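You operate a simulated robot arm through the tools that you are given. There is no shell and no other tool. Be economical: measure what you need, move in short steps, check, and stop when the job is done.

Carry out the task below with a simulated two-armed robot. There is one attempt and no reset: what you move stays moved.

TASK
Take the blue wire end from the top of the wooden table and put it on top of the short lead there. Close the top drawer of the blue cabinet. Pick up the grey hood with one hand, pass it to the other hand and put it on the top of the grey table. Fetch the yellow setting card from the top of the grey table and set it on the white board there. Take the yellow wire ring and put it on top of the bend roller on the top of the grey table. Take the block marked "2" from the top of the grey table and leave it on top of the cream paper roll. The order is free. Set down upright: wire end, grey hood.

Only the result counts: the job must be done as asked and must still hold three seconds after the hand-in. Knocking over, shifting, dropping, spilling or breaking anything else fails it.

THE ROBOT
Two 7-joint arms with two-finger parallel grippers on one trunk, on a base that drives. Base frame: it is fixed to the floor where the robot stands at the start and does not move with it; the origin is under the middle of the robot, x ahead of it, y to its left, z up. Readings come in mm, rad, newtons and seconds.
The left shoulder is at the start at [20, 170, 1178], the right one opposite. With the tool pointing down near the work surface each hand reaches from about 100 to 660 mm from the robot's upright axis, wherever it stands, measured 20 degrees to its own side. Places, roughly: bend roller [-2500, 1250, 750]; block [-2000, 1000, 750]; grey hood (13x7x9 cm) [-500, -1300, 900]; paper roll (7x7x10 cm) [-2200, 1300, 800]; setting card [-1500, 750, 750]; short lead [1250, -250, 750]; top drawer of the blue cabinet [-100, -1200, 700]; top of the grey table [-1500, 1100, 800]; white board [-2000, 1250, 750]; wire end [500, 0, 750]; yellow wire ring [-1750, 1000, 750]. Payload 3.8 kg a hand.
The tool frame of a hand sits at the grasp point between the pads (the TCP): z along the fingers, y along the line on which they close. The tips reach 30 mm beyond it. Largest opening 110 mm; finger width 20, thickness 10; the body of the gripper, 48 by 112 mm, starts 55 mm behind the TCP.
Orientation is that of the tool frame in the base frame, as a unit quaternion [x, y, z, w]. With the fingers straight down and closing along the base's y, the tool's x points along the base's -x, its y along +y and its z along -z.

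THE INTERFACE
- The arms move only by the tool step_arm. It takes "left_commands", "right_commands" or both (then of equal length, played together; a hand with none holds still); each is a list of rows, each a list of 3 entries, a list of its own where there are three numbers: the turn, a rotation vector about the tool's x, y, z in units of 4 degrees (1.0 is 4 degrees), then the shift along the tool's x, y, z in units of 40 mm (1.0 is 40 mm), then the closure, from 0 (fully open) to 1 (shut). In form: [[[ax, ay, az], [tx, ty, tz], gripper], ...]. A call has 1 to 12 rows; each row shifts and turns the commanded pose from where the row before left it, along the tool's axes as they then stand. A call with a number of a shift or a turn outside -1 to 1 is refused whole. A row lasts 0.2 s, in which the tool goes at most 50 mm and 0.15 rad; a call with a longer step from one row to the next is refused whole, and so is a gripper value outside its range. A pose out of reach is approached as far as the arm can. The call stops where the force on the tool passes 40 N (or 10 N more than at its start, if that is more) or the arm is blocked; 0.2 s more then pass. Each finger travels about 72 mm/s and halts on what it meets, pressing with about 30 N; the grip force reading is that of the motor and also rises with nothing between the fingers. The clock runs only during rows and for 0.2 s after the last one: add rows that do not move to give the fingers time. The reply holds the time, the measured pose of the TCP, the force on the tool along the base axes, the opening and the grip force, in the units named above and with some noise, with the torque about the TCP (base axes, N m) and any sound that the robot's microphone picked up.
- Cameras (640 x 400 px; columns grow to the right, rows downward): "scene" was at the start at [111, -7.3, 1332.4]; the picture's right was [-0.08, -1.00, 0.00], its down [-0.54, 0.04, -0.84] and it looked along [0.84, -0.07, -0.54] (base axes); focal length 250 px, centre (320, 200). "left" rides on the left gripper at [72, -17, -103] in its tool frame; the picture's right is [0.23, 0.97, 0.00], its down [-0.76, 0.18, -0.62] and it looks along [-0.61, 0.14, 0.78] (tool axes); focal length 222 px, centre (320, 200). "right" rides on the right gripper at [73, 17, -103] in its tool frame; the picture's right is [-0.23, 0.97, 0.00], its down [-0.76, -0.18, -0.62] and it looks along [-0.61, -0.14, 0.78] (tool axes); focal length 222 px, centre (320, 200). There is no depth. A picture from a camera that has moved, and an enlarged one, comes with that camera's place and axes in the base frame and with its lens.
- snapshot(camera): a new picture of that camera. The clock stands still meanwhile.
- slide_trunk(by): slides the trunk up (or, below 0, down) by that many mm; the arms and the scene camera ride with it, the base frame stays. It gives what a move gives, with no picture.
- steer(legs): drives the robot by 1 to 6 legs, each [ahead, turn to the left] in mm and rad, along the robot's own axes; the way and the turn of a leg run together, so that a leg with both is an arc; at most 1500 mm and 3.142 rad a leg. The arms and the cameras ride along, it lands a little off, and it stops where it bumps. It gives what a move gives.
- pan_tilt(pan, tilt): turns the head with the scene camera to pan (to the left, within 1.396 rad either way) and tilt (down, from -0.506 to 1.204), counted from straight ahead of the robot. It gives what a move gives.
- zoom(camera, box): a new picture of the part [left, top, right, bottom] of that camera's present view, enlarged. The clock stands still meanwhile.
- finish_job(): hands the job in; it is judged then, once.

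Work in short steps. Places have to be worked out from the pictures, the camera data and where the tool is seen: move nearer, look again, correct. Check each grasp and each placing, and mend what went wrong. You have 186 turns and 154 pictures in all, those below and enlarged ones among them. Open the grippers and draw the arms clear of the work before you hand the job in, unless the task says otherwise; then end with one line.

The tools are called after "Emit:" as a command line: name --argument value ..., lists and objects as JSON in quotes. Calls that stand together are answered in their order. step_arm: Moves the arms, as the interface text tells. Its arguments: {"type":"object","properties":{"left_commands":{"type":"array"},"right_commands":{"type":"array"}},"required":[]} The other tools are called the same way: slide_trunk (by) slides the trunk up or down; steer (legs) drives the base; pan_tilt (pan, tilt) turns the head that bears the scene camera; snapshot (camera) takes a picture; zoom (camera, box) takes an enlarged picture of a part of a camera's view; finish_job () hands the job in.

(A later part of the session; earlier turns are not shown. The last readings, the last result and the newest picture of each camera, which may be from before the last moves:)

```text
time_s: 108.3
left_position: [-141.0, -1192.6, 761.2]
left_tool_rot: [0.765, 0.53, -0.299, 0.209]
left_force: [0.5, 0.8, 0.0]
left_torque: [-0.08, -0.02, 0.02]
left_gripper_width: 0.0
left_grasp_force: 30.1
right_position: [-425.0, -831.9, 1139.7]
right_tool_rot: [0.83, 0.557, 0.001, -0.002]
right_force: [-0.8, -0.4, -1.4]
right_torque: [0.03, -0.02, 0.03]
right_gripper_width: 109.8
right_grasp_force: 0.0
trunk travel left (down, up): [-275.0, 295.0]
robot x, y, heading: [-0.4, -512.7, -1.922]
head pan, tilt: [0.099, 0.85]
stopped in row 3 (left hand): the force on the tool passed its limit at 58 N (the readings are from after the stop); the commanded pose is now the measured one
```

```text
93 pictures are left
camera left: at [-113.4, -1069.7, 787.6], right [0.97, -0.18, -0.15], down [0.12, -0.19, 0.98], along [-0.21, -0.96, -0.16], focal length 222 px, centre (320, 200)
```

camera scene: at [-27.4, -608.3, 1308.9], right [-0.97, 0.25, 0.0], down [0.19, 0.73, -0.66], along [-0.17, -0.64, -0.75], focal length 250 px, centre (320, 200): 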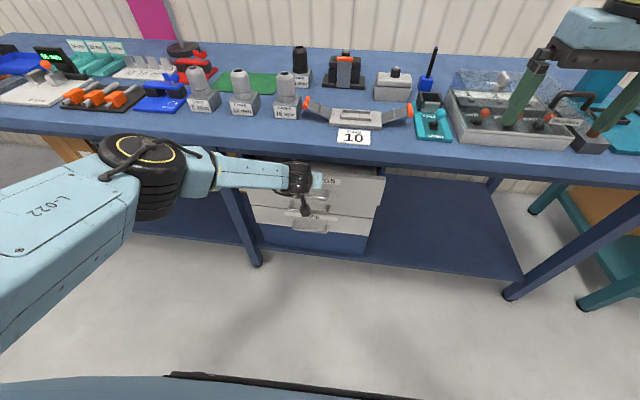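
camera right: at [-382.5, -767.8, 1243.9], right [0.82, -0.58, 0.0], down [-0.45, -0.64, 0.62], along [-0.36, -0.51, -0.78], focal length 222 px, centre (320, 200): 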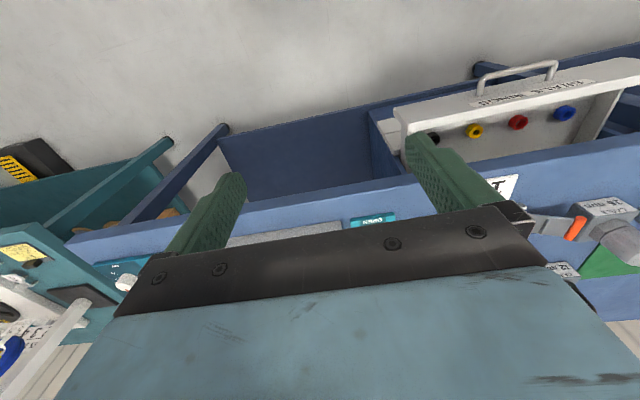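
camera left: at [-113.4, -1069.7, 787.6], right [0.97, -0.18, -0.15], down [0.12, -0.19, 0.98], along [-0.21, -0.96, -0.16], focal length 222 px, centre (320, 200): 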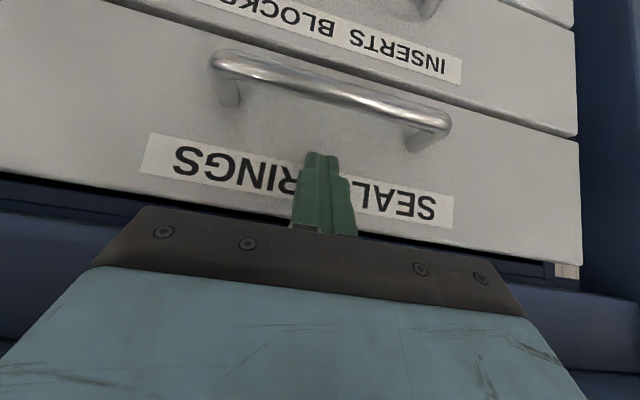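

Stopped at 58 N. I check whether the drawer is flush, after backing the hand off.

Emit:
step_arm --left_commands '[[[0, 0, 0], [0.37, 0, -0.36], 1], [[0, 0, 0], [0.72, 0, -0.7], 1], [[0, 0, 0], [0.72, 0, -0.7], 1], [[0, 0, 0], [0.72, 0, -0.7], 1], [[0, 0, 0], [0.72, 0, -0.7], 1]]'

Emit:
snapshot --camera "left"

Emit:
snapshot --camera "scene"

```text
time_s: 109.5
left_position: [-75.7, -1021.6, 767.6]
left_tool_rot: [0.764, 0.532, -0.3, 0.209]
left_force: [0.4, 0.1, 0.8]
left_torque: [0.02, -0.03, 0.0]
left_gripper_width: 0.0
left_grasp_force: 30.4
right_position: [-424.8, -829.4, 1141.1]
right_tool_rot: [0.83, 0.558, 0.0, -0.001]
right_force: [-0.5, -0.3, -0.7]
right_torque: [0.04, 0.01, -0.03]
right_gripper_width: 110.0
right_grasp_force: 0.1
trunk travel left (down, up): [-275.0, 295.0]
robot x, y, heading: [-4.5, -513.0, -1.918]
head pan, tilt: [0.099, 0.85]
```

```text
92 pictures are left
camera left: at [-49.3, -899.6, 793.7], right [0.97, -0.18, -0.15], down [0.12, -0.18, 0.98], along [-0.21, -0.97, -0.16], focal length 222 px, centre (320, 200)
```

left: 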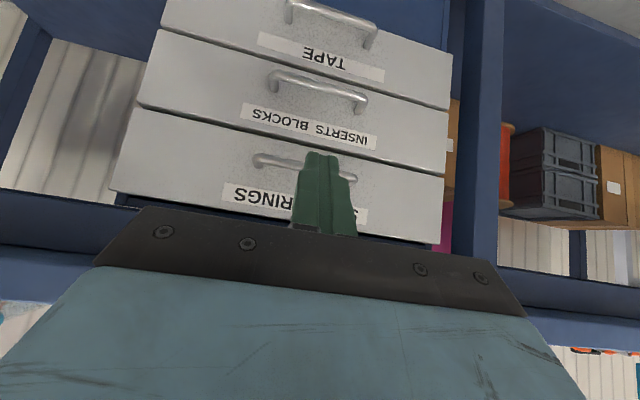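

```text
91 pictures are left
camera scene: at [-27.0, -607.8, 1309.0], right [-0.97, 0.25, 0.0], down [0.19, 0.73, -0.66], along [-0.16, -0.64, -0.75], focal length 250 px, centre (320, 200)
```

scene: 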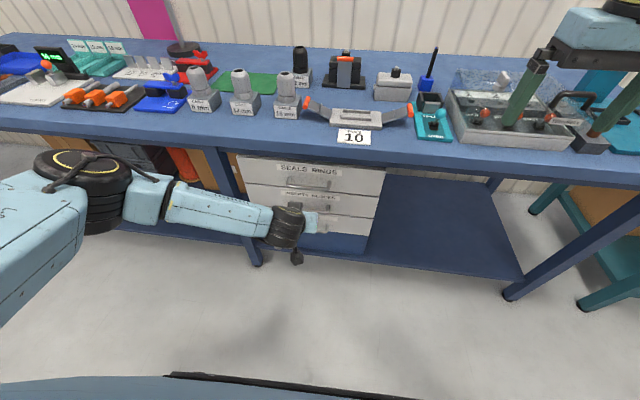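

Emit:
zoom --camera "left" --box '[90, 0, 290, 230]'

Emit:
zoom --camera "scene" --box '[220, 140, 420, 260]'

```text
1.74 times, centred on (190, 115) of left
camera zoom: at [-49.3, -899.6, 793.7], right [0.97, -0.18, -0.15], down [0.12, -0.18, 0.98], along [-0.21, -0.97, -0.16], focal length 386 px, centre (546, 348)
```

zoom: 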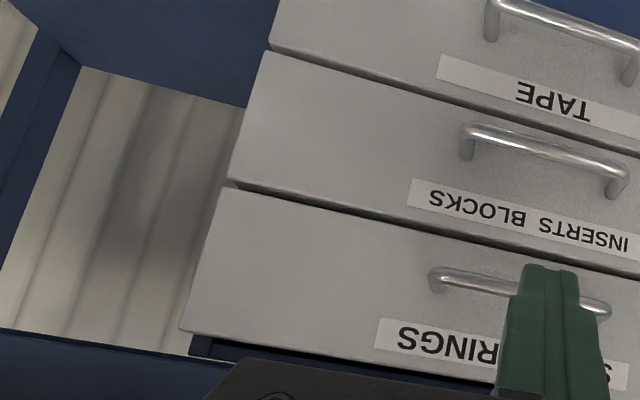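

```text
3.20 times, centred on (320, 200) of scene
camera zoom: at [-27.0, -607.8, 1309.0], right [-0.97, 0.25, 0.0], down [0.19, 0.73, -0.66], along [-0.16, -0.64, -0.75], focal length 799 px, centre (320, 200)
```

zoom: 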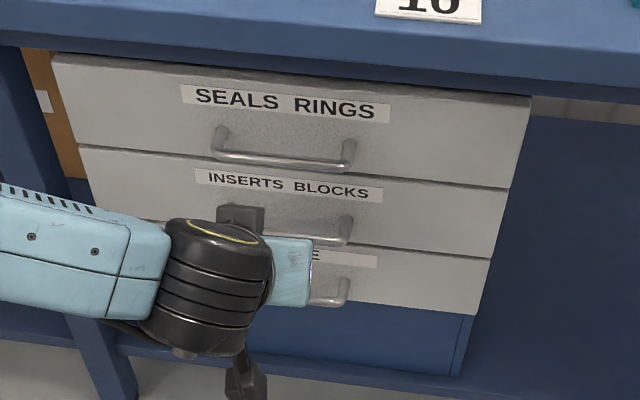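

The drawer fronts are flush, so the drawer is closed. I raise and untilt the left hand.

Emit:
step_arm --left_commands '[[[0, 0, 0], [-0.72, 0, -0.72], 1], [[0, 0, 0], [-0.72, 0, -0.72], 1], [[0, 0, 0], [-0.72, 0, -0.72], 1], [[0, 0, 0], [-0.72, 0, -0.72], 1], [[0, 0, 0], [-0.72, 0, -0.72], 1], [[0, 0, 0], [-0.72, 0, -0.72], 1], [[0, 0, 0], [-0.72, 0, -0.72], 1], [[0, 0, 0], [-0.72, 0, -0.72], 1], [[0, 0, 0], [-0.72, 0, -0.72], 1]]'

Emit:
step_arm --left_commands '[[[0, 1, 0], [0, 0, 0], 0], [[0, 1, 0], [0, 0, 0], 0], [[0, 1, 0], [0, 0, 0], 0], [[0, 1, 0], [0, 0, 0], 0], [[0, 1, 0], [0, 0, 0], 0], [[0, 1, 0], [0, 0, 0], 0], [[0, 1, 0], [0, 0, 0], 0], [[0, 1, 0], [0, 0, 0], 0], [[0, 1, 0], [0, 0, 0], 0], [[0, 1, 0], [0, 0, 0], 0], [[0, 0.7, 0], [0, 0, 0], 0]]'

Emit:
steer --legs '[[280, 0]]'

Emit:
pan_tilt --pan -0.25 --tilt 0.75

Emit:
snapshot --camera "scene"

Emit:
snapshot --camera "right"

Emit:
snapshot --camera "left"

```text
time_s: 111.5
left_position: [-79.8, -1031.7, 1133.8]
left_tool_rot: [0.765, 0.53, -0.301, 0.21]
left_force: [0.1, -0.4, 0.3]
left_torque: [-0.05, 0.01, -0.01]
left_gripper_width: 0.2
left_grasp_force: 29.8
right_position: [-425.2, -828.0, 1139.4]
right_tool_rot: [0.83, 0.558, 0.0, -0.001]
right_force: [0.1, 0.1, -0.4]
right_torque: [-0.02, 0.0, -0.03]
right_gripper_width: 110.2
right_grasp_force: 0.0
trunk travel left (down, up): [-275.0, 295.0]
robot x, y, heading: [-3.0, -511.3, -1.921]
head pan, tilt: [0.099, 0.85]
```

```text
time_s: 113.9
left_position: [-82.2, -1035.2, 1131.4]
left_tool_rot: [0.821, 0.571, -0.001, 0.001]
left_force: [0.1, -1.2, 0.4]
left_torque: [0.04, 0.02, 0.0]
left_gripper_width: 110.0
left_grasp_force: 0.1
right_position: [-424.3, -829.6, 1139.7]
right_tool_rot: [0.83, 0.558, 0.001, -0.001]
right_force: [0.2, 0.0, 0.6]
right_torque: [-0.01, 0.0, -0.02]
right_gripper_width: 109.8
right_grasp_force: 0.0
trunk travel left (down, up): [-275.0, 295.0]
robot x, y, heading: [-1.5, -514.0, -1.92]
head pan, tilt: [0.099, 0.85]
```

```text
time_s: 115.8
left_position: [-176.4, -1290.9, 1132.2]
left_tool_rot: [0.822, 0.57, 0.0, 0.001]
left_force: [-0.3, 0.5, -0.6]
left_torque: [-0.01, -0.01, 0.01]
left_gripper_width: 109.9
left_grasp_force: 0.0
right_position: [-519.3, -1086.5, 1140.2]
right_tool_rot: [0.83, 0.558, 0.001, -0.001]
right_force: [0.7, -1.5, 0.3]
right_torque: [0.0, -0.05, 0.01]
right_gripper_width: 109.8
right_grasp_force: 0.2
trunk travel left (down, up): [-275.0, 295.0]
robot x, y, heading: [-94.2, -772.6, -1.927]
head pan, tilt: [0.099, 0.85]
```

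```text
time_s: 116.6
left_position: [-176.7, -1291.7, 1132.5]
left_tool_rot: [0.821, 0.571, -0.001, 0.002]
left_force: [0.5, 0.4, 0.6]
left_torque: [-0.03, 0.0, -0.01]
left_gripper_width: 110.1
left_grasp_force: 0.2
right_position: [-519.5, -1086.8, 1140.2]
right_tool_rot: [0.83, 0.558, 0.0, -0.001]
right_force: [0.1, 0.3, 0.0]
right_torque: [0.0, 0.02, 0.0]
right_gripper_width: 110.1
right_grasp_force: 0.0
trunk travel left (down, up): [-275.0, 295.0]
robot x, y, heading: [-92.5, -773.4, -1.923]
head pan, tilt: [-0.25, 0.75]
```

```text
88 pictures are left
camera scene: at [-149.4, -858.7, 1316.9], right [-0.82, 0.57, 0.0], down [0.39, 0.56, -0.73], along [-0.41, -0.6, -0.68], focal length 250 px, centre (320, 200)
```

scene: 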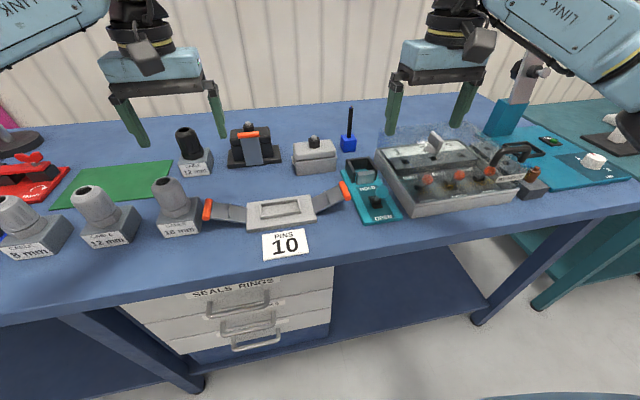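

```text
87 pictures are left
camera right: at [-476.8, -1025.6, 1243.8], right [0.82, -0.58, 0.0], down [-0.45, -0.64, 0.62], along [-0.36, -0.51, -0.78], focal length 222 px, centre (320, 200)
```

right: 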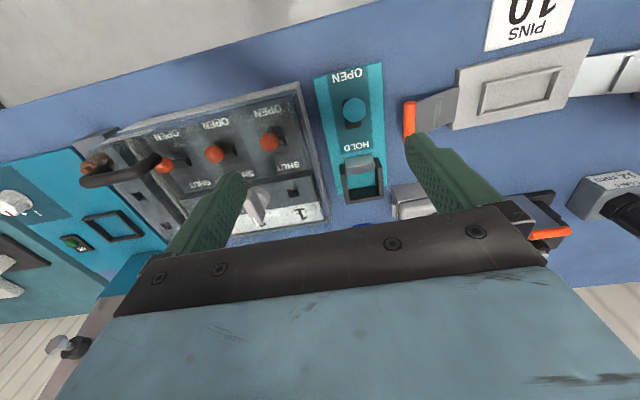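

```text
86 pictures are left
camera left: at [-167.3, -1217.2, 1235.6], right [0.99, -0.13, 0.0], down [-0.1, -0.77, 0.63], along [-0.08, -0.62, -0.78], focal length 222 px, centre (320, 200)
```

left: 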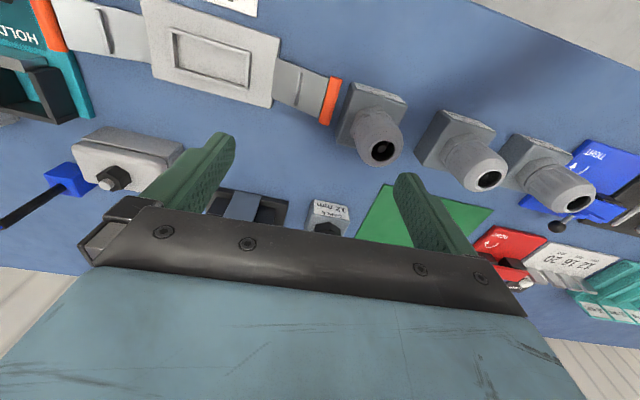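

I zoom on the hood from both views to triangulate it.

Emit:
zoom --camera "scene" --box '[280, 120, 360, 180]'

Emit:
zoom --camera "left" --box '[50, 110, 210, 210]'

```text
6.67 times, centred on (320, 150) of scene
camera zoom: at [-149.4, -858.7, 1316.9], right [-0.82, 0.57, 0.0], down [0.39, 0.56, -0.73], along [-0.41, -0.6, -0.68], focal length 1666 px, centre (320, 533)
```

zoom: 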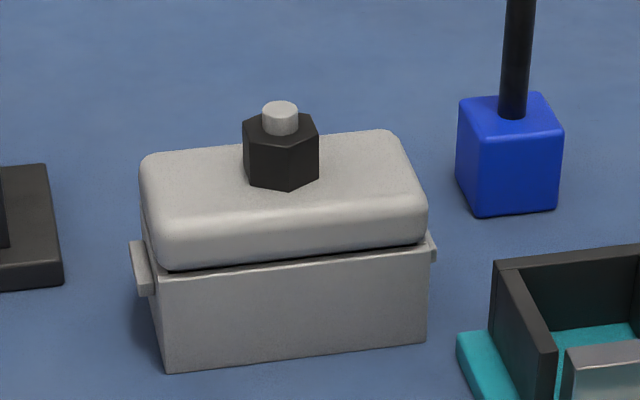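

```text
4.00 times, centred on (130, 160) of left
camera zoom: at [-167.3, -1217.2, 1235.6], right [0.99, -0.13, 0.0], down [-0.1, -0.77, 0.63], along [-0.08, -0.62, -0.78], focal length 888 px, centre (1080, 360)
```

zoom: 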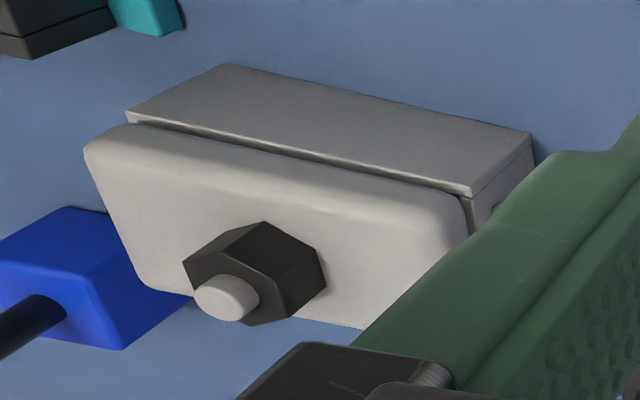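

Triangulated: hood centre at about [-462,-1341], base z≈903, gland tip ≈1000, long side along the bench. I yaw the right hand +90° so that it closes across the 55 mm depth with its camera outward.

Emit:
step_arm --right_commands '[[[0, 0, -1], [0, 0, 0], 0], [[0, 0, -1], [0, 0, 0], 0], [[0, 0, -1], [0, 0, 0], 0], [[0, 0, -1], [0, 0, 0], 0], [[0, 0, -1], [0, 0, 0], 0], [[0, 0, -1], [0, 0, 0], 0], [[0, 0, -1], [0, 0, 0], 0], [[0, 0, -1], [0, 0, 0], 0], [[0, 0, -1], [0, 0, 0], 0], [[0, 0, -1], [0, 0, 0], 0], [[0, 0, -1], [0, 0, 0], 0], [[0, 0, -1], [0, 0, 0], 0]]'

Emit:
step_arm --right_commands '[[[0, 0, -1], [0, 0, 0], 0], [[0, 0, -1], [0, 0, 0], 0], [[0, 0, -1], [0, 0, 0], 0], [[0, 0, -1], [0, 0, 0], 0], [[0, 0, -1], [0, 0, 0], 0], [[0, 0, -1], [0, 0, 0], 0], [[0, 0, -1], [0, 0, 0], 0], [[0, 0, -1], [0, 0, 0], 0], [[0, 0, -1], [0, 0, 0], 0], [[0, 0, -1], [0, 0, 0], 0], [[0, 0, -0.2], [0, 0, 0], 0]]'

Emit:
steer --legs '[[80, 0]]'

```text
time_s: 119.2
left_position: [-176.4, -1292.6, 1131.7]
left_tool_rot: [0.822, 0.569, -0.001, 0.002]
left_force: [0.4, 0.5, 0.1]
left_torque: [-0.05, 0.01, 0.04]
left_gripper_width: 109.9
left_grasp_force: 0.0
right_position: [-501.3, -1076.7, 1139.4]
right_tool_rot: [0.532, 0.847, 0.0, -0.002]
right_force: [-0.1, 0.0, -0.2]
right_torque: [-0.01, -0.03, 0.02]
right_gripper_width: 110.0
right_grasp_force: 0.0
right hand out of reach, approached as far as the arm can: row 12
trunk travel left (down, up): [-275.0, 295.0]
robot x, y, heading: [-94.7, -767.8, -1.924]
head pan, tilt: [-0.25, 0.75]
```

```text
time_s: 121.6
left_position: [-176.2, -1291.3, 1132.1]
left_tool_rot: [0.821, 0.57, -0.001, 0.002]
left_force: [-0.6, -0.7, -1.0]
left_torque: [-0.01, -0.04, 0.0]
left_gripper_width: 109.9
left_grasp_force: 0.1
right_position: [-344.4, -994.5, 1131.5]
right_tool_rot: [0.204, 0.979, 0.001, -0.001]
right_force: [-0.4, -0.3, 0.3]
right_torque: [0.01, 0.01, -0.01]
right_gripper_width: 109.9
right_grasp_force: 0.0
right hand out of reach, approached as far as the arm can: row 1, 2, 3, 4, 5, 6, 7, 8, 9, 10, 11
trunk travel left (down, up): [-275.0, 295.0]
robot x, y, heading: [-97.5, -768.2, -1.923]
head pan, tilt: [-0.25, 0.75]
```

```text
time_s: 122.7
left_position: [-203.7, -1369.7, 1131.5]
left_tool_rot: [0.821, 0.571, 0.0, 0.002]
left_force: [-0.5, -0.7, -1.1]
left_torque: [0.02, -0.01, -0.01]
left_gripper_width: 110.0
left_grasp_force: 0.1
right_position: [-373.1, -1069.8, 1131.3]
right_tool_rot: [0.204, 0.979, 0.001, -0.001]
right_force: [-0.2, -0.6, 0.9]
right_torque: [0.01, -0.03, -0.01]
right_gripper_width: 110.0
right_grasp_force: 0.0
trunk travel left (down, up): [-275.0, 295.0]
robot x, y, heading: [-122.9, -844.3, -1.924]
head pan, tilt: [-0.25, 0.75]
```

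The yaw is reached but the hand was pulled inward. I test how far out it can go with this yaw at a lower height.

Emit:
step_arm --right_commands '[[[0, 0, 0], [0, -0.8, 0], 0], [[0, 0, 0], [0, -0.8, 0], 0], [[0, 0, 0], [0, -0.8, 0.2], 0], [[0, 0, 0], [0, -0.8, 0.2], 0]]'

```text
time_s: 123.7
left_position: [-203.4, -1368.3, 1133.1]
left_tool_rot: [0.821, 0.571, -0.001, 0.002]
left_force: [-0.1, 0.4, -0.1]
left_torque: [0.0, -0.01, -0.01]
left_gripper_width: 110.3
left_grasp_force: 0.2
right_position: [-347.8, -1101.3, 1120.7]
right_tool_rot: [0.205, 0.979, 0.001, -0.001]
right_force: [-1.0, -1.2, 0.2]
right_torque: [0.0, -0.01, 0.0]
right_gripper_width: 110.2
right_grasp_force: 0.0
right hand out of reach, approached as far as the arm can: row 1, 2, 3, 4
trunk travel left (down, up): [-275.0, 295.0]
robot x, y, heading: [-123.0, -845.7, -1.926]
head pan, tilt: [-0.25, 0.75]
```

With +90° yaw the right arm cannot reach out, but -90° (closing axis forward, used before) can, so I rotate back the other way.

Emit:
step_arm --right_commands '[[[0, 0, 1], [0, 0, 0], 0], [[0, 0, 1], [0, 0, 0], 0], [[0, 0, 1], [0, 0, 0], 0], [[0, 0, 1], [0, 0, 0], 0], [[0, 0, 1], [0, 0, 0], 0], [[0, 0, 1], [0, 0, 0], 0], [[0, 0, 1], [0, 0, 0], 0], [[0, 0, 1], [0, 0, 0], 0], [[0, 0, 1], [0, 0, 0], 0], [[0, 0, 1], [0, 0, 0], 0], [[0, 0, 1], [0, 0, 0], 0], [[0, 0, 1], [0, 0, 0], 0]]'

Emit:
step_arm --right_commands '[[[0, 0, 1], [0, 0, 0], 0], [[0, 0, 1], [0, 0, 0], 0], [[0, 0, 1], [0, 0, 0], 0], [[0, 0, 1], [0, 0, 0], 0], [[0, 0, 1], [0, 0, 0], 0], [[0, 0, 1], [0, 0, 0], 0], [[0, 0, 1], [0, 0, 0], 0], [[0, 0, 1], [0, 0, 0], 0], [[0, 0, 1], [0, 0, 0], 0], [[0, 0, 1], [0, 0, 0], 0], [[0, 0, 1], [0, 0, 0], 0], [[0, 0, 1], [0, 0, 0], 0]]'

Emit:
step_arm --right_commands '[[[0, 0, 1], [0, 0, 0], 0], [[0, 0, 1], [0, 0, 0], 0], [[0, 0, 1], [0, 0, 0], 0], [[0, 0, 1], [0, 0, 0], 0], [[0, 0, 1], [0, 0, 0], 0], [[0, 0, 1], [0, 0, 0], 0], [[0, 0, 1], [0, 0, 0], 0], [[0, 0, 1], [0, 0, 0], 0], [[0, 0, 1], [0, 0, 0], 0], [[0, 0, 1], [0, 0, 0], 0], [[0, 0, 1], [0, 0, 0], 0], [[0, 0, 1], [0, 0, 0], 0]]'

Emit:
step_arm --right_commands '[[[0, 0, 1], [0, 0, 0], 0], [[0, 0, 1], [0, 0, 0], 0], [[0, 0, 1], [0, 0, 0], 0], [[0, 0, 1], [0, 0, 0], 0], [[0, 0, 1], [0, 0, 0], 0], [[0, 0, 1], [0, 0, 0], 0], [[0, 0, 1], [0, 0, 0], 0], [[0, 0, 1], [0, 0, 0], 0], [[0, 0, 0.9], [0, 0, 0], 0]]'

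```text
time_s: 126.3
left_position: [-204.2, -1368.9, 1131.8]
left_tool_rot: [0.821, 0.571, -0.001, 0.001]
left_force: [0.3, 0.1, 0.0]
left_torque: [0.01, 0.02, 0.01]
left_gripper_width: 110.0
left_grasp_force: 0.0
right_position: [-347.4, -1101.1, 1119.1]
right_tool_rot: [0.585, 0.811, 0.0, -0.001]
right_force: [-0.4, 0.4, -0.2]
right_torque: [-0.02, 0.02, 0.02]
right_gripper_width: 109.8
right_grasp_force: 0.1
trunk travel left (down, up): [-275.0, 295.0]
robot x, y, heading: [-129.3, -846.2, -1.926]
head pan, tilt: [-0.25, 0.75]
```

```text
time_s: 128.9
left_position: [-204.5, -1368.0, 1132.0]
left_tool_rot: [0.821, 0.571, -0.001, 0.002]
left_force: [-0.5, 0.0, -0.3]
left_torque: [-0.01, 0.03, 0.02]
left_gripper_width: 110.1
left_grasp_force: 0.0
right_position: [-346.6, -1101.0, 1119.6]
right_tool_rot: [0.864, 0.504, 0.0, 0.0]
right_force: [0.4, -0.7, -0.6]
right_torque: [-0.01, 0.03, -0.01]
right_gripper_width: 110.0
right_grasp_force: 0.1
trunk travel left (down, up): [-275.0, 295.0]
robot x, y, heading: [-127.4, -846.6, -1.917]
head pan, tilt: [-0.25, 0.75]
```

```text
time_s: 131.5
left_position: [-204.4, -1367.5, 1132.3]
left_tool_rot: [0.821, 0.571, -0.001, 0.001]
left_force: [-0.8, 0.5, -0.4]
left_torque: [0.02, 0.0, -0.01]
left_gripper_width: 110.0
left_grasp_force: 0.2
right_position: [-346.6, -1099.4, 1117.8]
right_tool_rot: [0.994, 0.108, -0.001, -0.001]
right_force: [0.6, -0.3, -0.2]
right_torque: [-0.03, 0.01, 0.03]
right_gripper_width: 110.1
right_grasp_force: 0.0
trunk travel left (down, up): [-275.0, 295.0]
robot x, y, heading: [-123.0, -847.9, -1.924]
head pan, tilt: [-0.25, 0.75]
```

```text
time_s: 133.5
left_position: [-204.7, -1367.6, 1131.8]
left_tool_rot: [0.821, 0.571, -0.002, 0.002]
left_force: [0.2, -0.7, -0.5]
left_torque: [0.02, -0.07, -0.01]
left_gripper_width: 109.8
left_grasp_force: 0.2
right_position: [-349.0, -1101.8, 1118.4]
right_tool_rot: [0.98, -0.201, 0.0, -0.001]
right_force: [0.0, -0.5, 0.5]
right_torque: [0.0, -0.01, -0.02]
right_gripper_width: 109.9
right_grasp_force: 0.0
trunk travel left (down, up): [-275.0, 295.0]
robot x, y, heading: [-125.1, -845.3, -1.921]
head pan, tilt: [-0.25, 0.75]
```

Now move over the hood at height, then tilt 45° (pointing left-down).

Emit:
step_arm --right_commands '[[[0, 0, 0], [-0.1, 0.943, 0], 0], [[0, 0, 0], [-0.1, 0.943, 0], 0], [[0, 0, 0], [-0.1, 0.943, 0], 0], [[0, 0, 0], [-0.1, 0.943, 0], 0], [[0, 0, 0], [-0.1, 0.943, 0], 0], [[0, 0, 0], [-0.1, 0.943, 0], 0], [[0, 0, 0], [-0.1, 0.943, 0], 0]]'

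Emit:
step_arm --right_commands '[[[0, 1, 0], [0, 0, 0], 0], [[0, 1, 0], [0, 0, 0], 0], [[0, 1, 0], [0, 0, 0], 0], [[0, 1, 0], [0, 0, 0], 0], [[0, 1, 0], [0, 0, 0], 0], [[0, 1, 0], [0, 0, 0], 0], [[0, 1, 0], [0, 0, 0], 0], [[0, 1, 0], [0, 0, 0], 0], [[0, 1, 0], [0, 0, 0], 0], [[0, 1, 0], [0, 0, 0], 0], [[0, 1, 0], [0, 0, 0], 0]]'

Emit:
snapshot --camera "scene"

Emit:
snapshot --camera "right"

```text
time_s: 135.1
left_position: [-204.0, -1368.1, 1132.2]
left_tool_rot: [0.821, 0.571, -0.001, 0.002]
left_force: [-0.3, 0.7, -0.9]
left_torque: [0.0, 0.0, 0.02]
left_gripper_width: 110.0
left_grasp_force: 0.0
right_position: [-478.7, -1334.6, 1120.8]
right_tool_rot: [0.98, -0.199, -0.002, -0.001]
right_force: [0.2, -0.1, -0.2]
right_torque: [0.01, -0.01, -0.01]
right_gripper_width: 109.9
right_grasp_force: 0.1
trunk travel left (down, up): [-275.0, 295.0]
robot x, y, heading: [-123.8, -845.8, -1.921]
head pan, tilt: [-0.25, 0.75]
```

```text
time_s: 137.5
left_position: [-204.8, -1367.1, 1131.9]
left_tool_rot: [0.821, 0.571, -0.001, 0.002]
left_force: [0.8, 1.1, -0.8]
left_torque: [0.03, 0.06, -0.04]
left_gripper_width: 110.2
left_grasp_force: 0.0
right_position: [-477.6, -1333.4, 1119.4]
right_tool_rot: [0.908, -0.186, 0.367, 0.075]
right_force: [-0.5, -0.5, 0.6]
right_torque: [0.01, -0.01, 0.0]
right_gripper_width: 109.9
right_grasp_force: 0.0
trunk travel left (down, up): [-275.0, 295.0]
robot x, y, heading: [-124.7, -846.8, -1.919]
head pan, tilt: [-0.25, 0.75]
```

```text
83 pictures are left
camera scene: at [-177.3, -934.3, 1316.9], right [-0.82, 0.57, 0.0], down [0.39, 0.56, -0.73], along [-0.41, -0.6, -0.68], focal length 250 px, centre (320, 200)
```

scene: 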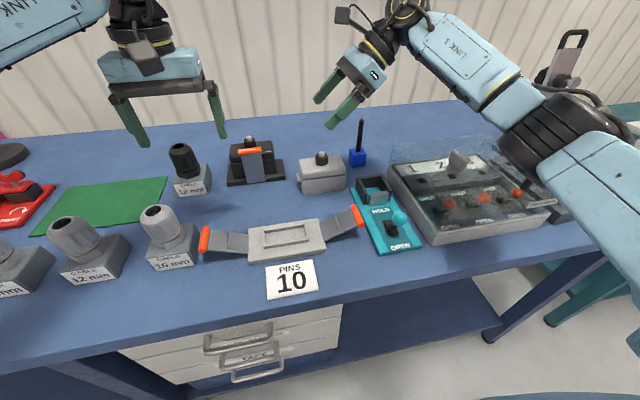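

```text
82 pictures are left
camera right: at [-502.6, -1339.4, 1243.8], right [-0.53, -0.83, -0.16], down [-0.83, 0.55, -0.08], along [0.15, 0.09, -0.98], focal length 222 px, centre (320, 200)
```

right: 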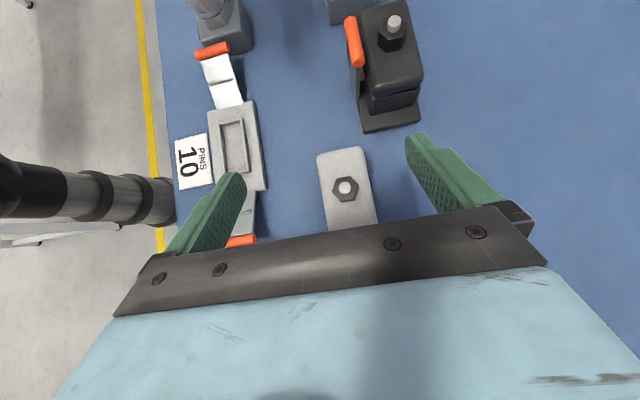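

Top view confirms the alignment (the hood needs about 5 mm along the closing axis). I descend part way and check.

Emit:
step_arm --right_commands '[[[0, 0, 0], [-0.58, 0.03, 0.57], 0], [[0, 0, 0], [-0.58, 0.03, 0.57], 0], [[0, 0, 0], [-0.58, 0.03, 0.57], 0], [[0, 0, 0], [-0.58, 0.03, 0.57], 0], [[0, 0, 0], [0, 0, 0], 0]]'

Emit:
snapshot --camera "right"

Emit:
zoom --camera "scene" --box '[270, 80, 450, 220]'

```text
time_s: 138.7
left_position: [-204.8, -1367.3, 1133.7]
left_tool_rot: [0.821, 0.571, 0.0, 0.001]
left_force: [0.4, -0.2, -1.0]
left_torque: [0.02, -0.04, -0.02]
left_gripper_width: 109.9
left_grasp_force: 0.1
right_position: [-481.8, -1336.0, 992.2]
right_tool_rot: [0.909, -0.186, 0.365, 0.076]
right_force: [-0.3, 0.7, 1.2]
right_torque: [-0.01, 0.01, -0.03]
right_gripper_width: 109.8
right_grasp_force: 0.1
trunk travel left (down, up): [-275.0, 295.0]
robot x, y, heading: [-124.3, -848.3, -1.922]
head pan, tilt: [-0.25, 0.75]
```

```text
81 pictures are left
camera right: at [-507.5, -1344.2, 1116.0], right [-0.53, -0.83, -0.16], down [-0.83, 0.55, -0.08], along [0.15, 0.09, -0.98], focal length 222 px, centre (320, 200)
```

right: 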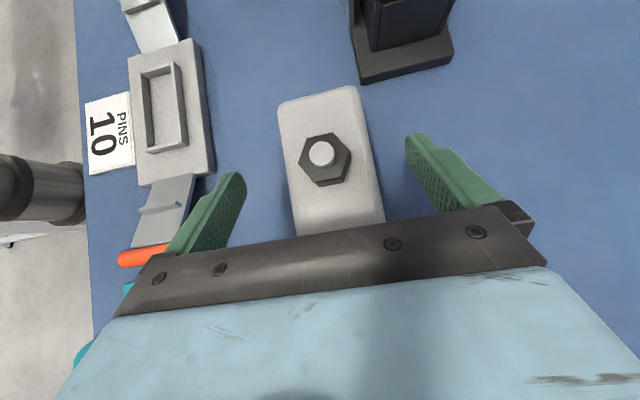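

```text
2.86 times, centred on (360, 150) of scene
camera zoom: at [-177.1, -934.2, 1317.0], right [-0.82, 0.57, 0.0], down [0.39, 0.56, -0.73], along [-0.41, -0.6, -0.68], focal length 714 px, centre (206, 343)
```

zoom: 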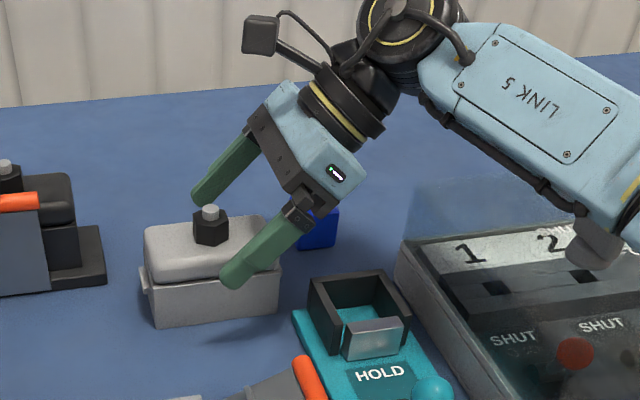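

Well centred. I go down the last 55 mm and close.

Emit:
step_arm --right_commands '[[[0, 0, 0], [-0.48, 0, 0.49], 0], [[0, 0, 0], [-0.47, 0, 0.48], 0], [[0, 0, 0], [0, 0, 0], 0.2], [[0, 0, 0], [0, 0, 0], 0.35], [[0, 0, 0], [0, 0, 0], 0.5], [[0, 0, 0], [0, 0, 0], 0.7], [[0, 0, 0], [0, 0, 0], 1], [[0, 0, 0], [0, 0, 0], 1], [[0, 0, 0], [0, 0, 0], 1]]'

Emit:
zoom --camera "scene" --box '[270, 80, 450, 220]'

Emit:
snapshot --camera "right"

```text
time_s: 140.7
left_position: [-202.5, -1368.8, 1132.4]
left_tool_rot: [0.821, 0.57, -0.002, 0.001]
left_force: [0.6, 0.8, 0.4]
left_torque: [0.0, -0.04, 0.01]
left_gripper_width: 110.1
left_grasp_force: 0.1
right_position: [-480.4, -1336.3, 934.9]
right_tool_rot: [0.909, -0.185, 0.366, 0.075]
right_force: [1.4, -0.1, 1.2]
right_torque: [-0.07, -0.27, -0.1]
right_gripper_width: 62.2
right_grasp_force: 30.3
trunk travel left (down, up): [-275.0, 295.0]
robot x, y, heading: [-124.2, -845.4, -1.923]
head pan, tilt: [-0.25, 0.75]
```

```text
2.86 times, centred on (360, 150) of scene
camera zoom: at [-175.9, -934.1, 1317.0], right [-0.82, 0.57, 0.0], down [0.38, 0.56, -0.73], along [-0.41, -0.6, -0.68], focal length 714 px, centre (206, 343)
```

zoom: 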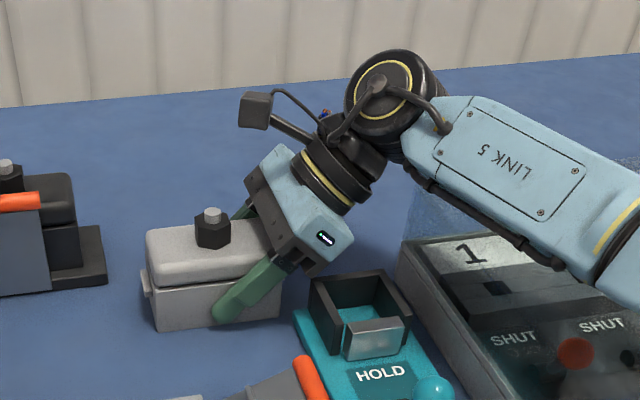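

```text
78 pictures are left
camera right: at [-506.1, -1344.8, 1059.8], right [-0.53, -0.83, -0.16], down [-0.83, 0.55, -0.08], along [0.15, 0.09, -0.98], focal length 222 px, centre (320, 200)
```

right: 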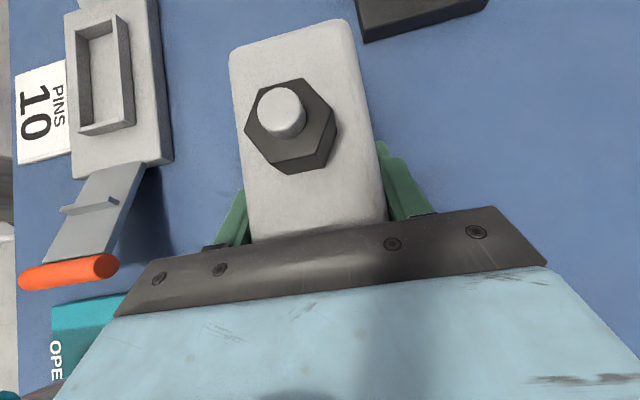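

Gripped at 62 mm. I lift gently straight up.

Emit:
step_arm --right_commands '[[[0, 0, 0], [0.05, 0, -0.05], 1], [[0, 0, 0], [0.1, 0, -0.1], 1], [[0, 0, 0], [0.2, 0, -0.2], 1], [[0, 0, 0], [0.35, 0, -0.36], 1], [[0, 0, 0], [0.5, 0, -0.52], 1], [[0, 0, 0], [0.6, 0, -0.62], 1], [[0, 0, 0], [0.6, 0, -0.62], 1], [[0, 0, 0], [0.5, 0, -0.52], 1], [[0, 0, 0], [0.3, 0, -0.3], 1], [[0, 0, 0], [0, 0, 0], 1]]'

Emit:
snapshot --camera "scene"

```text
time_s: 142.9
left_position: [-204.2, -1367.0, 1132.6]
left_tool_rot: [0.821, 0.57, -0.002, 0.002]
left_force: [-0.7, 1.1, -0.7]
left_torque: [0.01, 0.02, -0.02]
left_gripper_width: 109.9
left_grasp_force: 0.1
right_position: [-480.7, -1336.9, 1116.8]
right_tool_rot: [0.909, -0.186, 0.366, 0.074]
right_force: [-0.2, -0.5, -3.6]
right_torque: [0.01, 0.02, 0.01]
right_gripper_width: 62.1
right_grasp_force: 29.9
trunk travel left (down, up): [-275.0, 295.0]
robot x, y, heading: [-126.2, -847.6, -1.917]
head pan, tilt: [-0.25, 0.75]
```

```text
77 pictures are left
camera scene: at [-177.3, -934.5, 1316.9], right [-0.82, 0.57, 0.0], down [0.39, 0.56, -0.73], along [-0.41, -0.6, -0.68], focal length 250 px, centre (320, 200)
```

scene: 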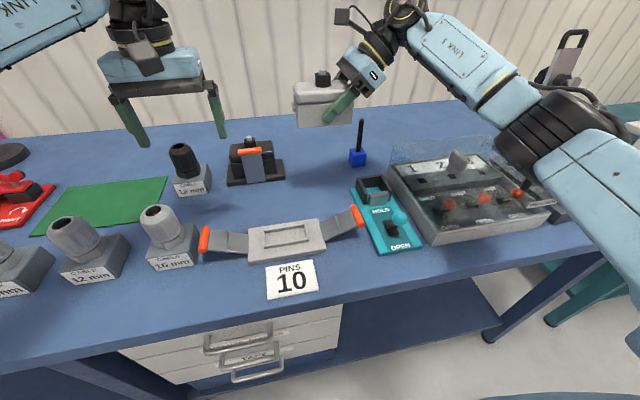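

The hood hangs upright (weight ≈3.6 N). I back away from the bench and orient the left hand as a mirror image for the hand-over: yaw, then tilt.

Emit:
steer --legs '[[-330, 0]]'

Emit:
step_arm --left_commands '[[[0, 0, -1], [0, 0, 0], 0], [[0, 0, -1], [0, 0, 0], 0], [[0, 0, -1], [0, 0, 0], 0], [[0, 0, -1], [0, 0, 0], 0], [[0, 0, -1], [0, 0, 0], 0], [[0, 0, -1], [0, 0, 0], 0], [[0, 0, -1], [0, 0, 0], 0], [[0, 0, -1], [0, 0, 0], 0], [[0, 0, -1], [0, 0, 0], 0], [[0, 0, -1], [0, 0, 0], 0], [[0, 0, -1], [0, 0, 0], 0], [[0, 0, -1], [0, 0, 0], 0]]'

Emit:
step_arm --left_commands '[[[0, 0, -1], [0, 0, 0], 0], [[0, 0, -1], [0, 0, 0], 0], [[0, 0, -1], [0, 0, 0], 0], [[0, 0, -1], [0, 0, 0], 0], [[0, 0, -1], [0, 0, 0], 0], [[0, 0, -1], [0, 0, 0], 0], [[0, 0, -1], [0, 0, 0], 0], [[0, 0, -1], [0, 0, 0], 0], [[0, 0, -1], [0, 0, 0], 0], [[0, 0, -0.8], [0, 0, 0], 0]]'

Emit:
step_arm --left_commands '[[[0, 1, 0], [0, 0, 0], 0], [[0, 1, 0], [0, 0, 0], 0], [[0, 1, 0], [0, 0, 0], 0], [[0, 1, 0], [0, 0, 0], 0], [[0, 1, 0], [0, 0, 0], 0], [[0, 1, 0], [0, 0, 0], 0], [[0, 1, 0], [0, 0, 0], 0], [[0, 1, 0], [0, 0, 0], 0], [[0, 1, 0], [0, 0, 0], 0], [[0, 1, 0], [0, 0, 0], 0], [[0, 1, 0], [0, 0, 0], 0]]'

Emit:
pan_tilt --pan 0.0 --tilt 0.5

Emit:
snapshot --camera "scene"

```text
time_s: 145.1
left_position: [-86.5, -1048.5, 1132.1]
left_tool_rot: [0.82, 0.572, -0.001, 0.002]
left_force: [0.5, -0.4, -0.7]
left_torque: [0.03, -0.02, 0.01]
left_gripper_width: 110.0
left_grasp_force: 0.1
right_position: [-361.9, -1018.2, 1116.9]
right_tool_rot: [0.909, -0.185, 0.366, 0.074]
right_force: [0.5, -0.5, -1.5]
right_torque: [0.0, 0.02, -0.03]
right_gripper_width: 61.8
right_grasp_force: 30.3
trunk travel left (down, up): [-275.0, 295.0]
robot x, y, heading: [-6.3, -525.7, -1.922]
head pan, tilt: [-0.25, 0.75]
```

```text
time_s: 147.7
left_position: [-86.9, -1048.5, 1133.3]
left_tool_rot: [0.517, 0.856, -0.002, 0.002]
left_force: [0.3, -0.7, 0.3]
left_torque: [0.0, 0.0, 0.01]
left_gripper_width: 110.0
left_grasp_force: 0.1
right_position: [-363.0, -1019.6, 1117.5]
right_tool_rot: [0.908, -0.187, 0.366, 0.075]
right_force: [0.0, -0.4, -2.7]
right_torque: [0.02, 0.04, 0.0]
right_gripper_width: 61.8
right_grasp_force: 30.2
trunk travel left (down, up): [-275.0, 295.0]
robot x, y, heading: [-6.7, -525.0, -1.921]
head pan, tilt: [-0.25, 0.75]
```

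```text
time_s: 149.9
left_position: [-86.1, -1047.9, 1131.6]
left_tool_rot: [0.2, 0.98, -0.001, 0.0]
left_force: [-0.1, -0.5, 0.6]
left_torque: [0.0, -0.02, 0.0]
left_gripper_width: 110.2
left_grasp_force: 0.0
right_position: [-362.1, -1018.7, 1117.0]
right_tool_rot: [0.909, -0.185, 0.367, 0.074]
right_force: [-0.2, 0.2, -1.6]
right_torque: [0.02, 0.05, 0.02]
right_gripper_width: 62.0
right_grasp_force: 29.6
trunk travel left (down, up): [-275.0, 295.0]
robot x, y, heading: [-8.0, -522.7, -1.922]
head pan, tilt: [-0.25, 0.75]
```

```text
time_s: 152.3
left_position: [-86.8, -1048.8, 1133.2]
left_tool_rot: [0.188, 0.908, 0.075, -0.367]
left_force: [0.1, 0.5, 0.3]
left_torque: [-0.04, 0.0, 0.01]
left_gripper_width: 109.9
left_grasp_force: 0.0
right_position: [-363.1, -1018.8, 1116.1]
right_tool_rot: [0.909, -0.186, 0.365, 0.074]
right_force: [0.1, -0.6, -2.9]
right_torque: [0.01, 0.06, 0.01]
right_gripper_width: 62.0
right_grasp_force: 30.0
trunk travel left (down, up): [-275.0, 295.0]
robot x, y, heading: [-8.8, -528.1, -1.924]
head pan, tilt: [-0.25, 0.75]
```

```text
time_s: 153.1
left_position: [-86.8, -1048.9, 1132.6]
left_tool_rot: [0.187, 0.909, 0.074, -0.366]
left_force: [0.0, 0.2, 0.5]
left_torque: [0.0, 0.01, -0.01]
left_gripper_width: 110.3
left_grasp_force: 0.0
right_position: [-363.0, -1019.4, 1115.8]
right_tool_rot: [0.909, -0.185, 0.367, 0.074]
right_force: [0.7, 0.5, -2.1]
right_torque: [0.05, 0.05, 0.01]
right_gripper_width: 62.0
right_grasp_force: 30.0
trunk travel left (down, up): [-275.0, 295.0]
robot x, y, heading: [-7.5, -526.7, -1.921]
head pan, tilt: [0.0, 0.499]
```

```text
76 pictures are left
camera scene: at [-44.8, -632.4, 1338.8], right [-0.94, 0.34, 0.0], down [0.16, 0.45, -0.88], along [-0.3, -0.82, -0.48], focal length 250 px, centre (320, 200)
```

scene: 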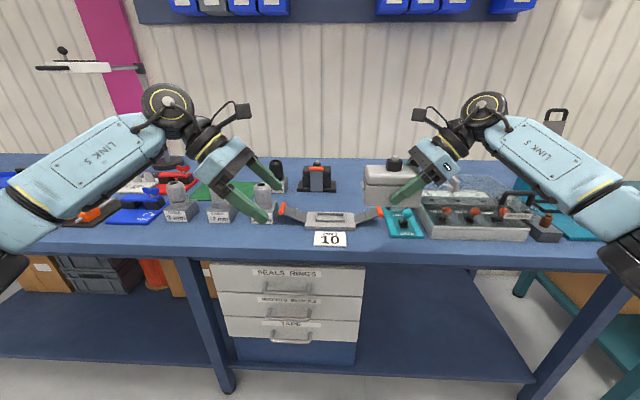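

Both hands mirror each other. I bring the left hand to the pre-hand-over point, 110 mm back along its finger axis.

Emit:
step_arm --left_commands '[[[0, 0, 0], [0.7, -0.41, 0.19], 0], [[0, 0, 0], [0.7, -0.41, 0.19], 0], [[0, 0, 0], [0.7, -0.41, 0.19], 0], [[0, 0, 0], [0.7, -0.41, 0.19], 0], [[0, 0, 0], [0.7, -0.41, 0.19], 0], [[0, 0, 0], [0, 0, 0], 0]]'

Emit:
snapshot --camera "left"

Emit:
zoom --camera "scene" --box '[180, 60, 480, 240]'

```text
time_s: 154.5
left_position: [-234.3, -1075.2, 1202.9]
left_tool_rot: [0.186, 0.909, 0.074, -0.367]
left_force: [0.1, 0.2, 0.6]
left_torque: [-0.03, 0.02, 0.01]
left_gripper_width: 109.8
left_grasp_force: 0.1
right_position: [-360.9, -1020.4, 1117.6]
right_tool_rot: [0.909, -0.185, 0.366, 0.074]
right_force: [-0.1, -0.1, -2.5]
right_torque: [0.01, 0.06, -0.01]
right_gripper_width: 61.9
right_grasp_force: 29.7
trunk travel left (down, up): [-275.0, 295.0]
robot x, y, heading: [-7.3, -527.1, -1.916]
head pan, tilt: [0.0, 0.499]
```

```text
75 pictures are left
camera left: at [-222.9, -1097.4, 1328.5], right [0.23, 0.96, 0.15], down [0.97, -0.22, -0.08], along [-0.04, 0.17, -0.98], focal length 222 px, centre (320, 200)
```

left: 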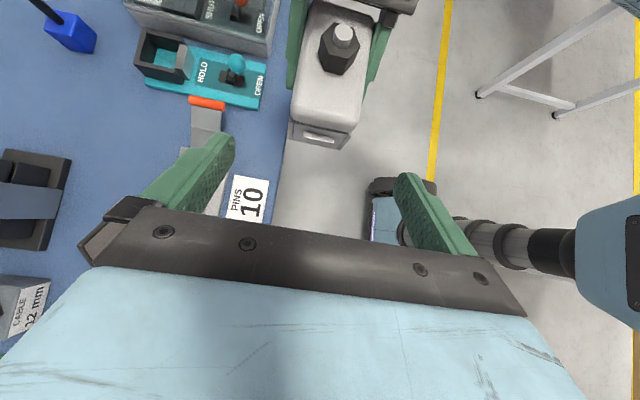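

```text
2.13 times, centred on (330, 150) of scene
camera zoom: at [-43.6, -633.1, 1338.8], right [-0.94, 0.34, 0.0], down [0.16, 0.45, -0.88], along [-0.3, -0.82, -0.48], focal length 533 px, centre (299, 307)
```

zoom: 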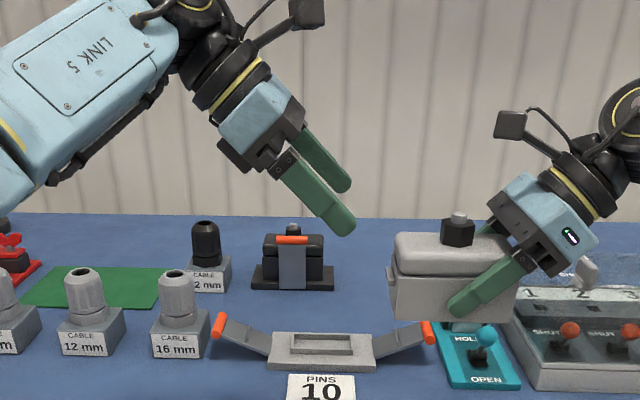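

Alignment looks good. I advance the left hand along its finger axis, first 70 mm.

Emit:
step_arm --left_commands '[[[0, 0, 0], [0, 0, 0.6], 0], [[0, 0, 0], [0, 0, 0.6], 0], [[0, 0, 0], [0, 0, 0.55], 0], [[0, 0, 0], [0, 0, 0], 0]]'

Emit:
snapshot --camera "left"

Emit:
zoom --camera "scene" --box '[260, 80, 460, 220]'

```text
time_s: 155.5
left_position: [-279.3, -1055.0, 1152.7]
left_tool_rot: [0.186, 0.909, 0.074, -0.367]
left_force: [0.3, 0.5, 0.0]
left_torque: [0.02, 0.0, 0.0]
left_gripper_width: 110.2
left_grasp_force: 0.0
right_position: [-362.7, -1019.6, 1116.8]
right_tool_rot: [0.909, -0.185, 0.365, 0.074]
right_force: [0.3, -0.6, -2.9]
right_torque: [0.03, 0.05, 0.01]
right_gripper_width: 61.9
right_grasp_force: 30.7
trunk travel left (down, up): [-275.0, 295.0]
robot x, y, heading: [-10.6, -526.2, -1.922]
head pan, tilt: [0.0, 0.499]
```

```text
73 pictures are left
camera left: at [-267.6, -1076.8, 1278.6], right [0.23, 0.96, 0.15], down [0.97, -0.22, -0.08], along [-0.04, 0.17, -0.98], focal length 222 px, centre (320, 200)
```

left: 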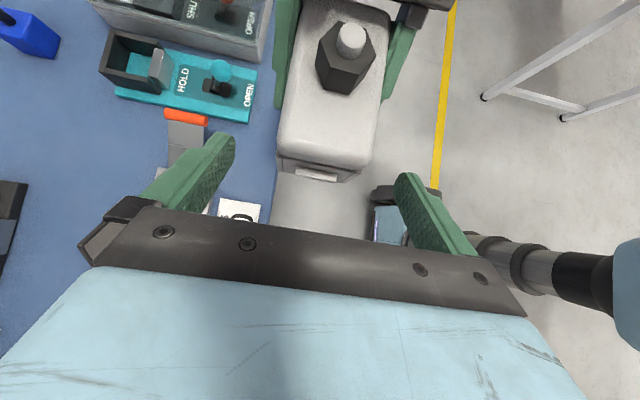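

```text
2.86 times, centred on (360, 150) of scene
camera zoom: at [-44.6, -632.4, 1338.9], right [-0.94, 0.34, 0.0], down [0.16, 0.45, -0.88], along [-0.3, -0.82, -0.48], focal length 714 px, centre (206, 343)
```

zoom: 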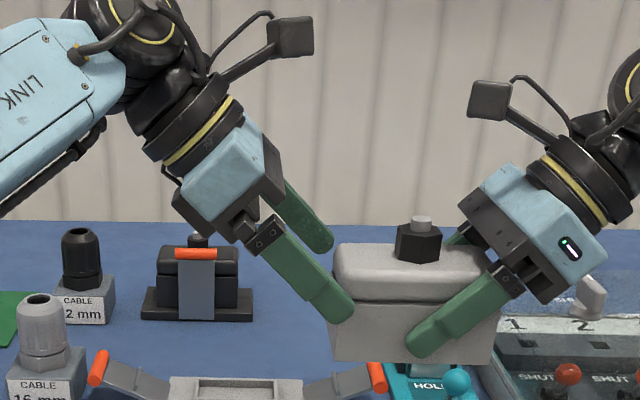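

I advance the remaining 37 mm and close the left hand on the hood.

Emit:
step_arm --left_commands '[[[0, 0, 0], [0, 0, 0.5], 0], [[0, 0, 0], [0, 0, 0.42], 0], [[0, 0, 0], [0, 0, 0], 0.2], [[0, 0, 0], [0, 0, 0], 0.35], [[0, 0, 0], [0, 0, 0], 0.42], [[0, 0, 0], [0, 0, 0], 0.5], [[0, 0, 0], [0, 0, 0], 0.7], [[0, 0, 0], [0, 0, 0], 1], [[0, 0, 0], [0, 0, 0], 1]]'

Emit:
zoom --camera "scene" --box '[260, 80, 460, 220]'

```text
time_s: 157.5
left_position: [-302.3, -1045.6, 1125.3]
left_tool_rot: [0.186, 0.908, 0.074, -0.367]
left_force: [3.4, 10.3, 0.6]
left_torque: [0.21, -0.27, 0.05]
left_gripper_width: 61.8
left_grasp_force: 29.9
right_position: [-363.7, -1019.2, 1116.0]
right_tool_rot: [0.908, -0.186, 0.367, 0.074]
right_force: [-4.6, -9.9, -1.4]
right_torque: [-0.1, 0.27, -0.7]
right_gripper_width: 62.0
right_grasp_force: 30.2
trunk travel left (down, up): [-275.0, 295.0]
robot x, y, heading: [-9.0, -528.2, -1.923]
head pan, tilt: [0.0, 0.499]
```

```text
2.86 times, centred on (360, 150) of scene
camera zoom: at [-44.8, -632.4, 1338.9], right [-0.94, 0.34, 0.0], down [0.16, 0.45, -0.88], along [-0.3, -0.82, -0.48], focal length 714 px, centre (206, 343)
```

zoom: 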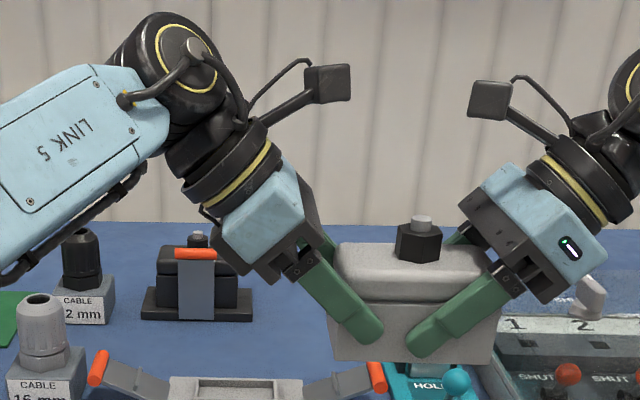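

Both hands hold it. I open the right hand and withdraw it along its axis.

Emit:
step_arm --right_commands '[[[0, 0, 0], [0, 0, 0], 0.42], [[0, 0, 0], [0, 0, 0], 0.35], [[0, 0, 0], [0, 0, 0], 0.2], [[0, 0, 0], [0, 0, 0], 0.05], [[0, 0, 0], [0, 0, 0], 0], [[0, 0, 0], [0, 0, -0.5], 0], [[0, 0, 0], [0, 0, -1], 0], [[0, 0, 0], [0, 0, -1], 0], [[0, 0, 0], [0, 0, -1], 0]]' --left_commands '[[[0, 0, 0], [0, 0, 0], 1], [[0, 0, 0], [0, 0, 0], 1], [[0, 0, 0], [0, 0, 0], 1], [[0, 0, 0], [0, 0, 0], 1], [[0, 0, 0], [0, 0, 0], 1], [[0, 0, 0], [0, 0, 0], 1], [[0, 0, 0], [0, 0, 0], 1], [[0, 0, 0], [0, 0, 0], 1], [[0, 0, 0], [0, 0, 0], 1]]'

Emit:
zoom --camera "scene" --box '[220, 60, 480, 240]'

```text
time_s: 159.5
left_position: [-301.3, -1045.3, 1126.1]
left_tool_rot: [0.187, 0.908, 0.074, -0.367]
left_force: [0.0, -0.6, -0.5]
left_torque: [-0.07, -0.12, 0.0]
left_gripper_width: 61.9
left_grasp_force: 30.2
right_position: [-454.3, -980.0, 1218.4]
right_tool_rot: [0.909, -0.184, 0.366, 0.074]
right_force: [0.5, 0.8, 0.4]
right_torque: [-0.01, 0.02, 0.01]
right_gripper_width: 109.8
right_grasp_force: 0.2
trunk travel left (down, up): [-275.0, 295.0]
robot x, y, heading: [-8.9, -524.5, -1.92]
head pan, tilt: [0.0, 0.499]
```

```text
2.22 times, centred on (350, 150) of scene
camera zoom: at [-44.6, -631.9, 1338.9], right [-0.94, 0.34, 0.0], down [0.16, 0.45, -0.88], along [-0.3, -0.82, -0.48], focal length 555 px, centre (253, 311)
```

zoom: 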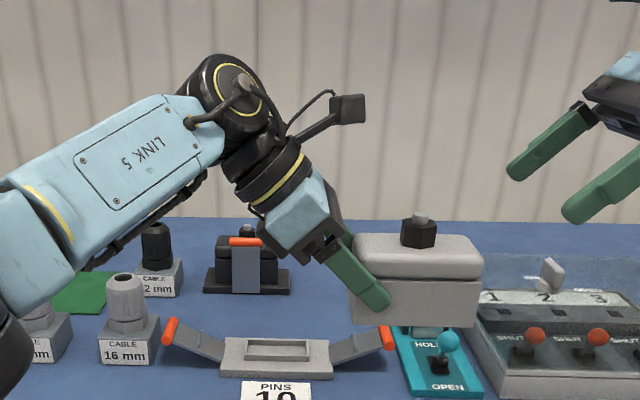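

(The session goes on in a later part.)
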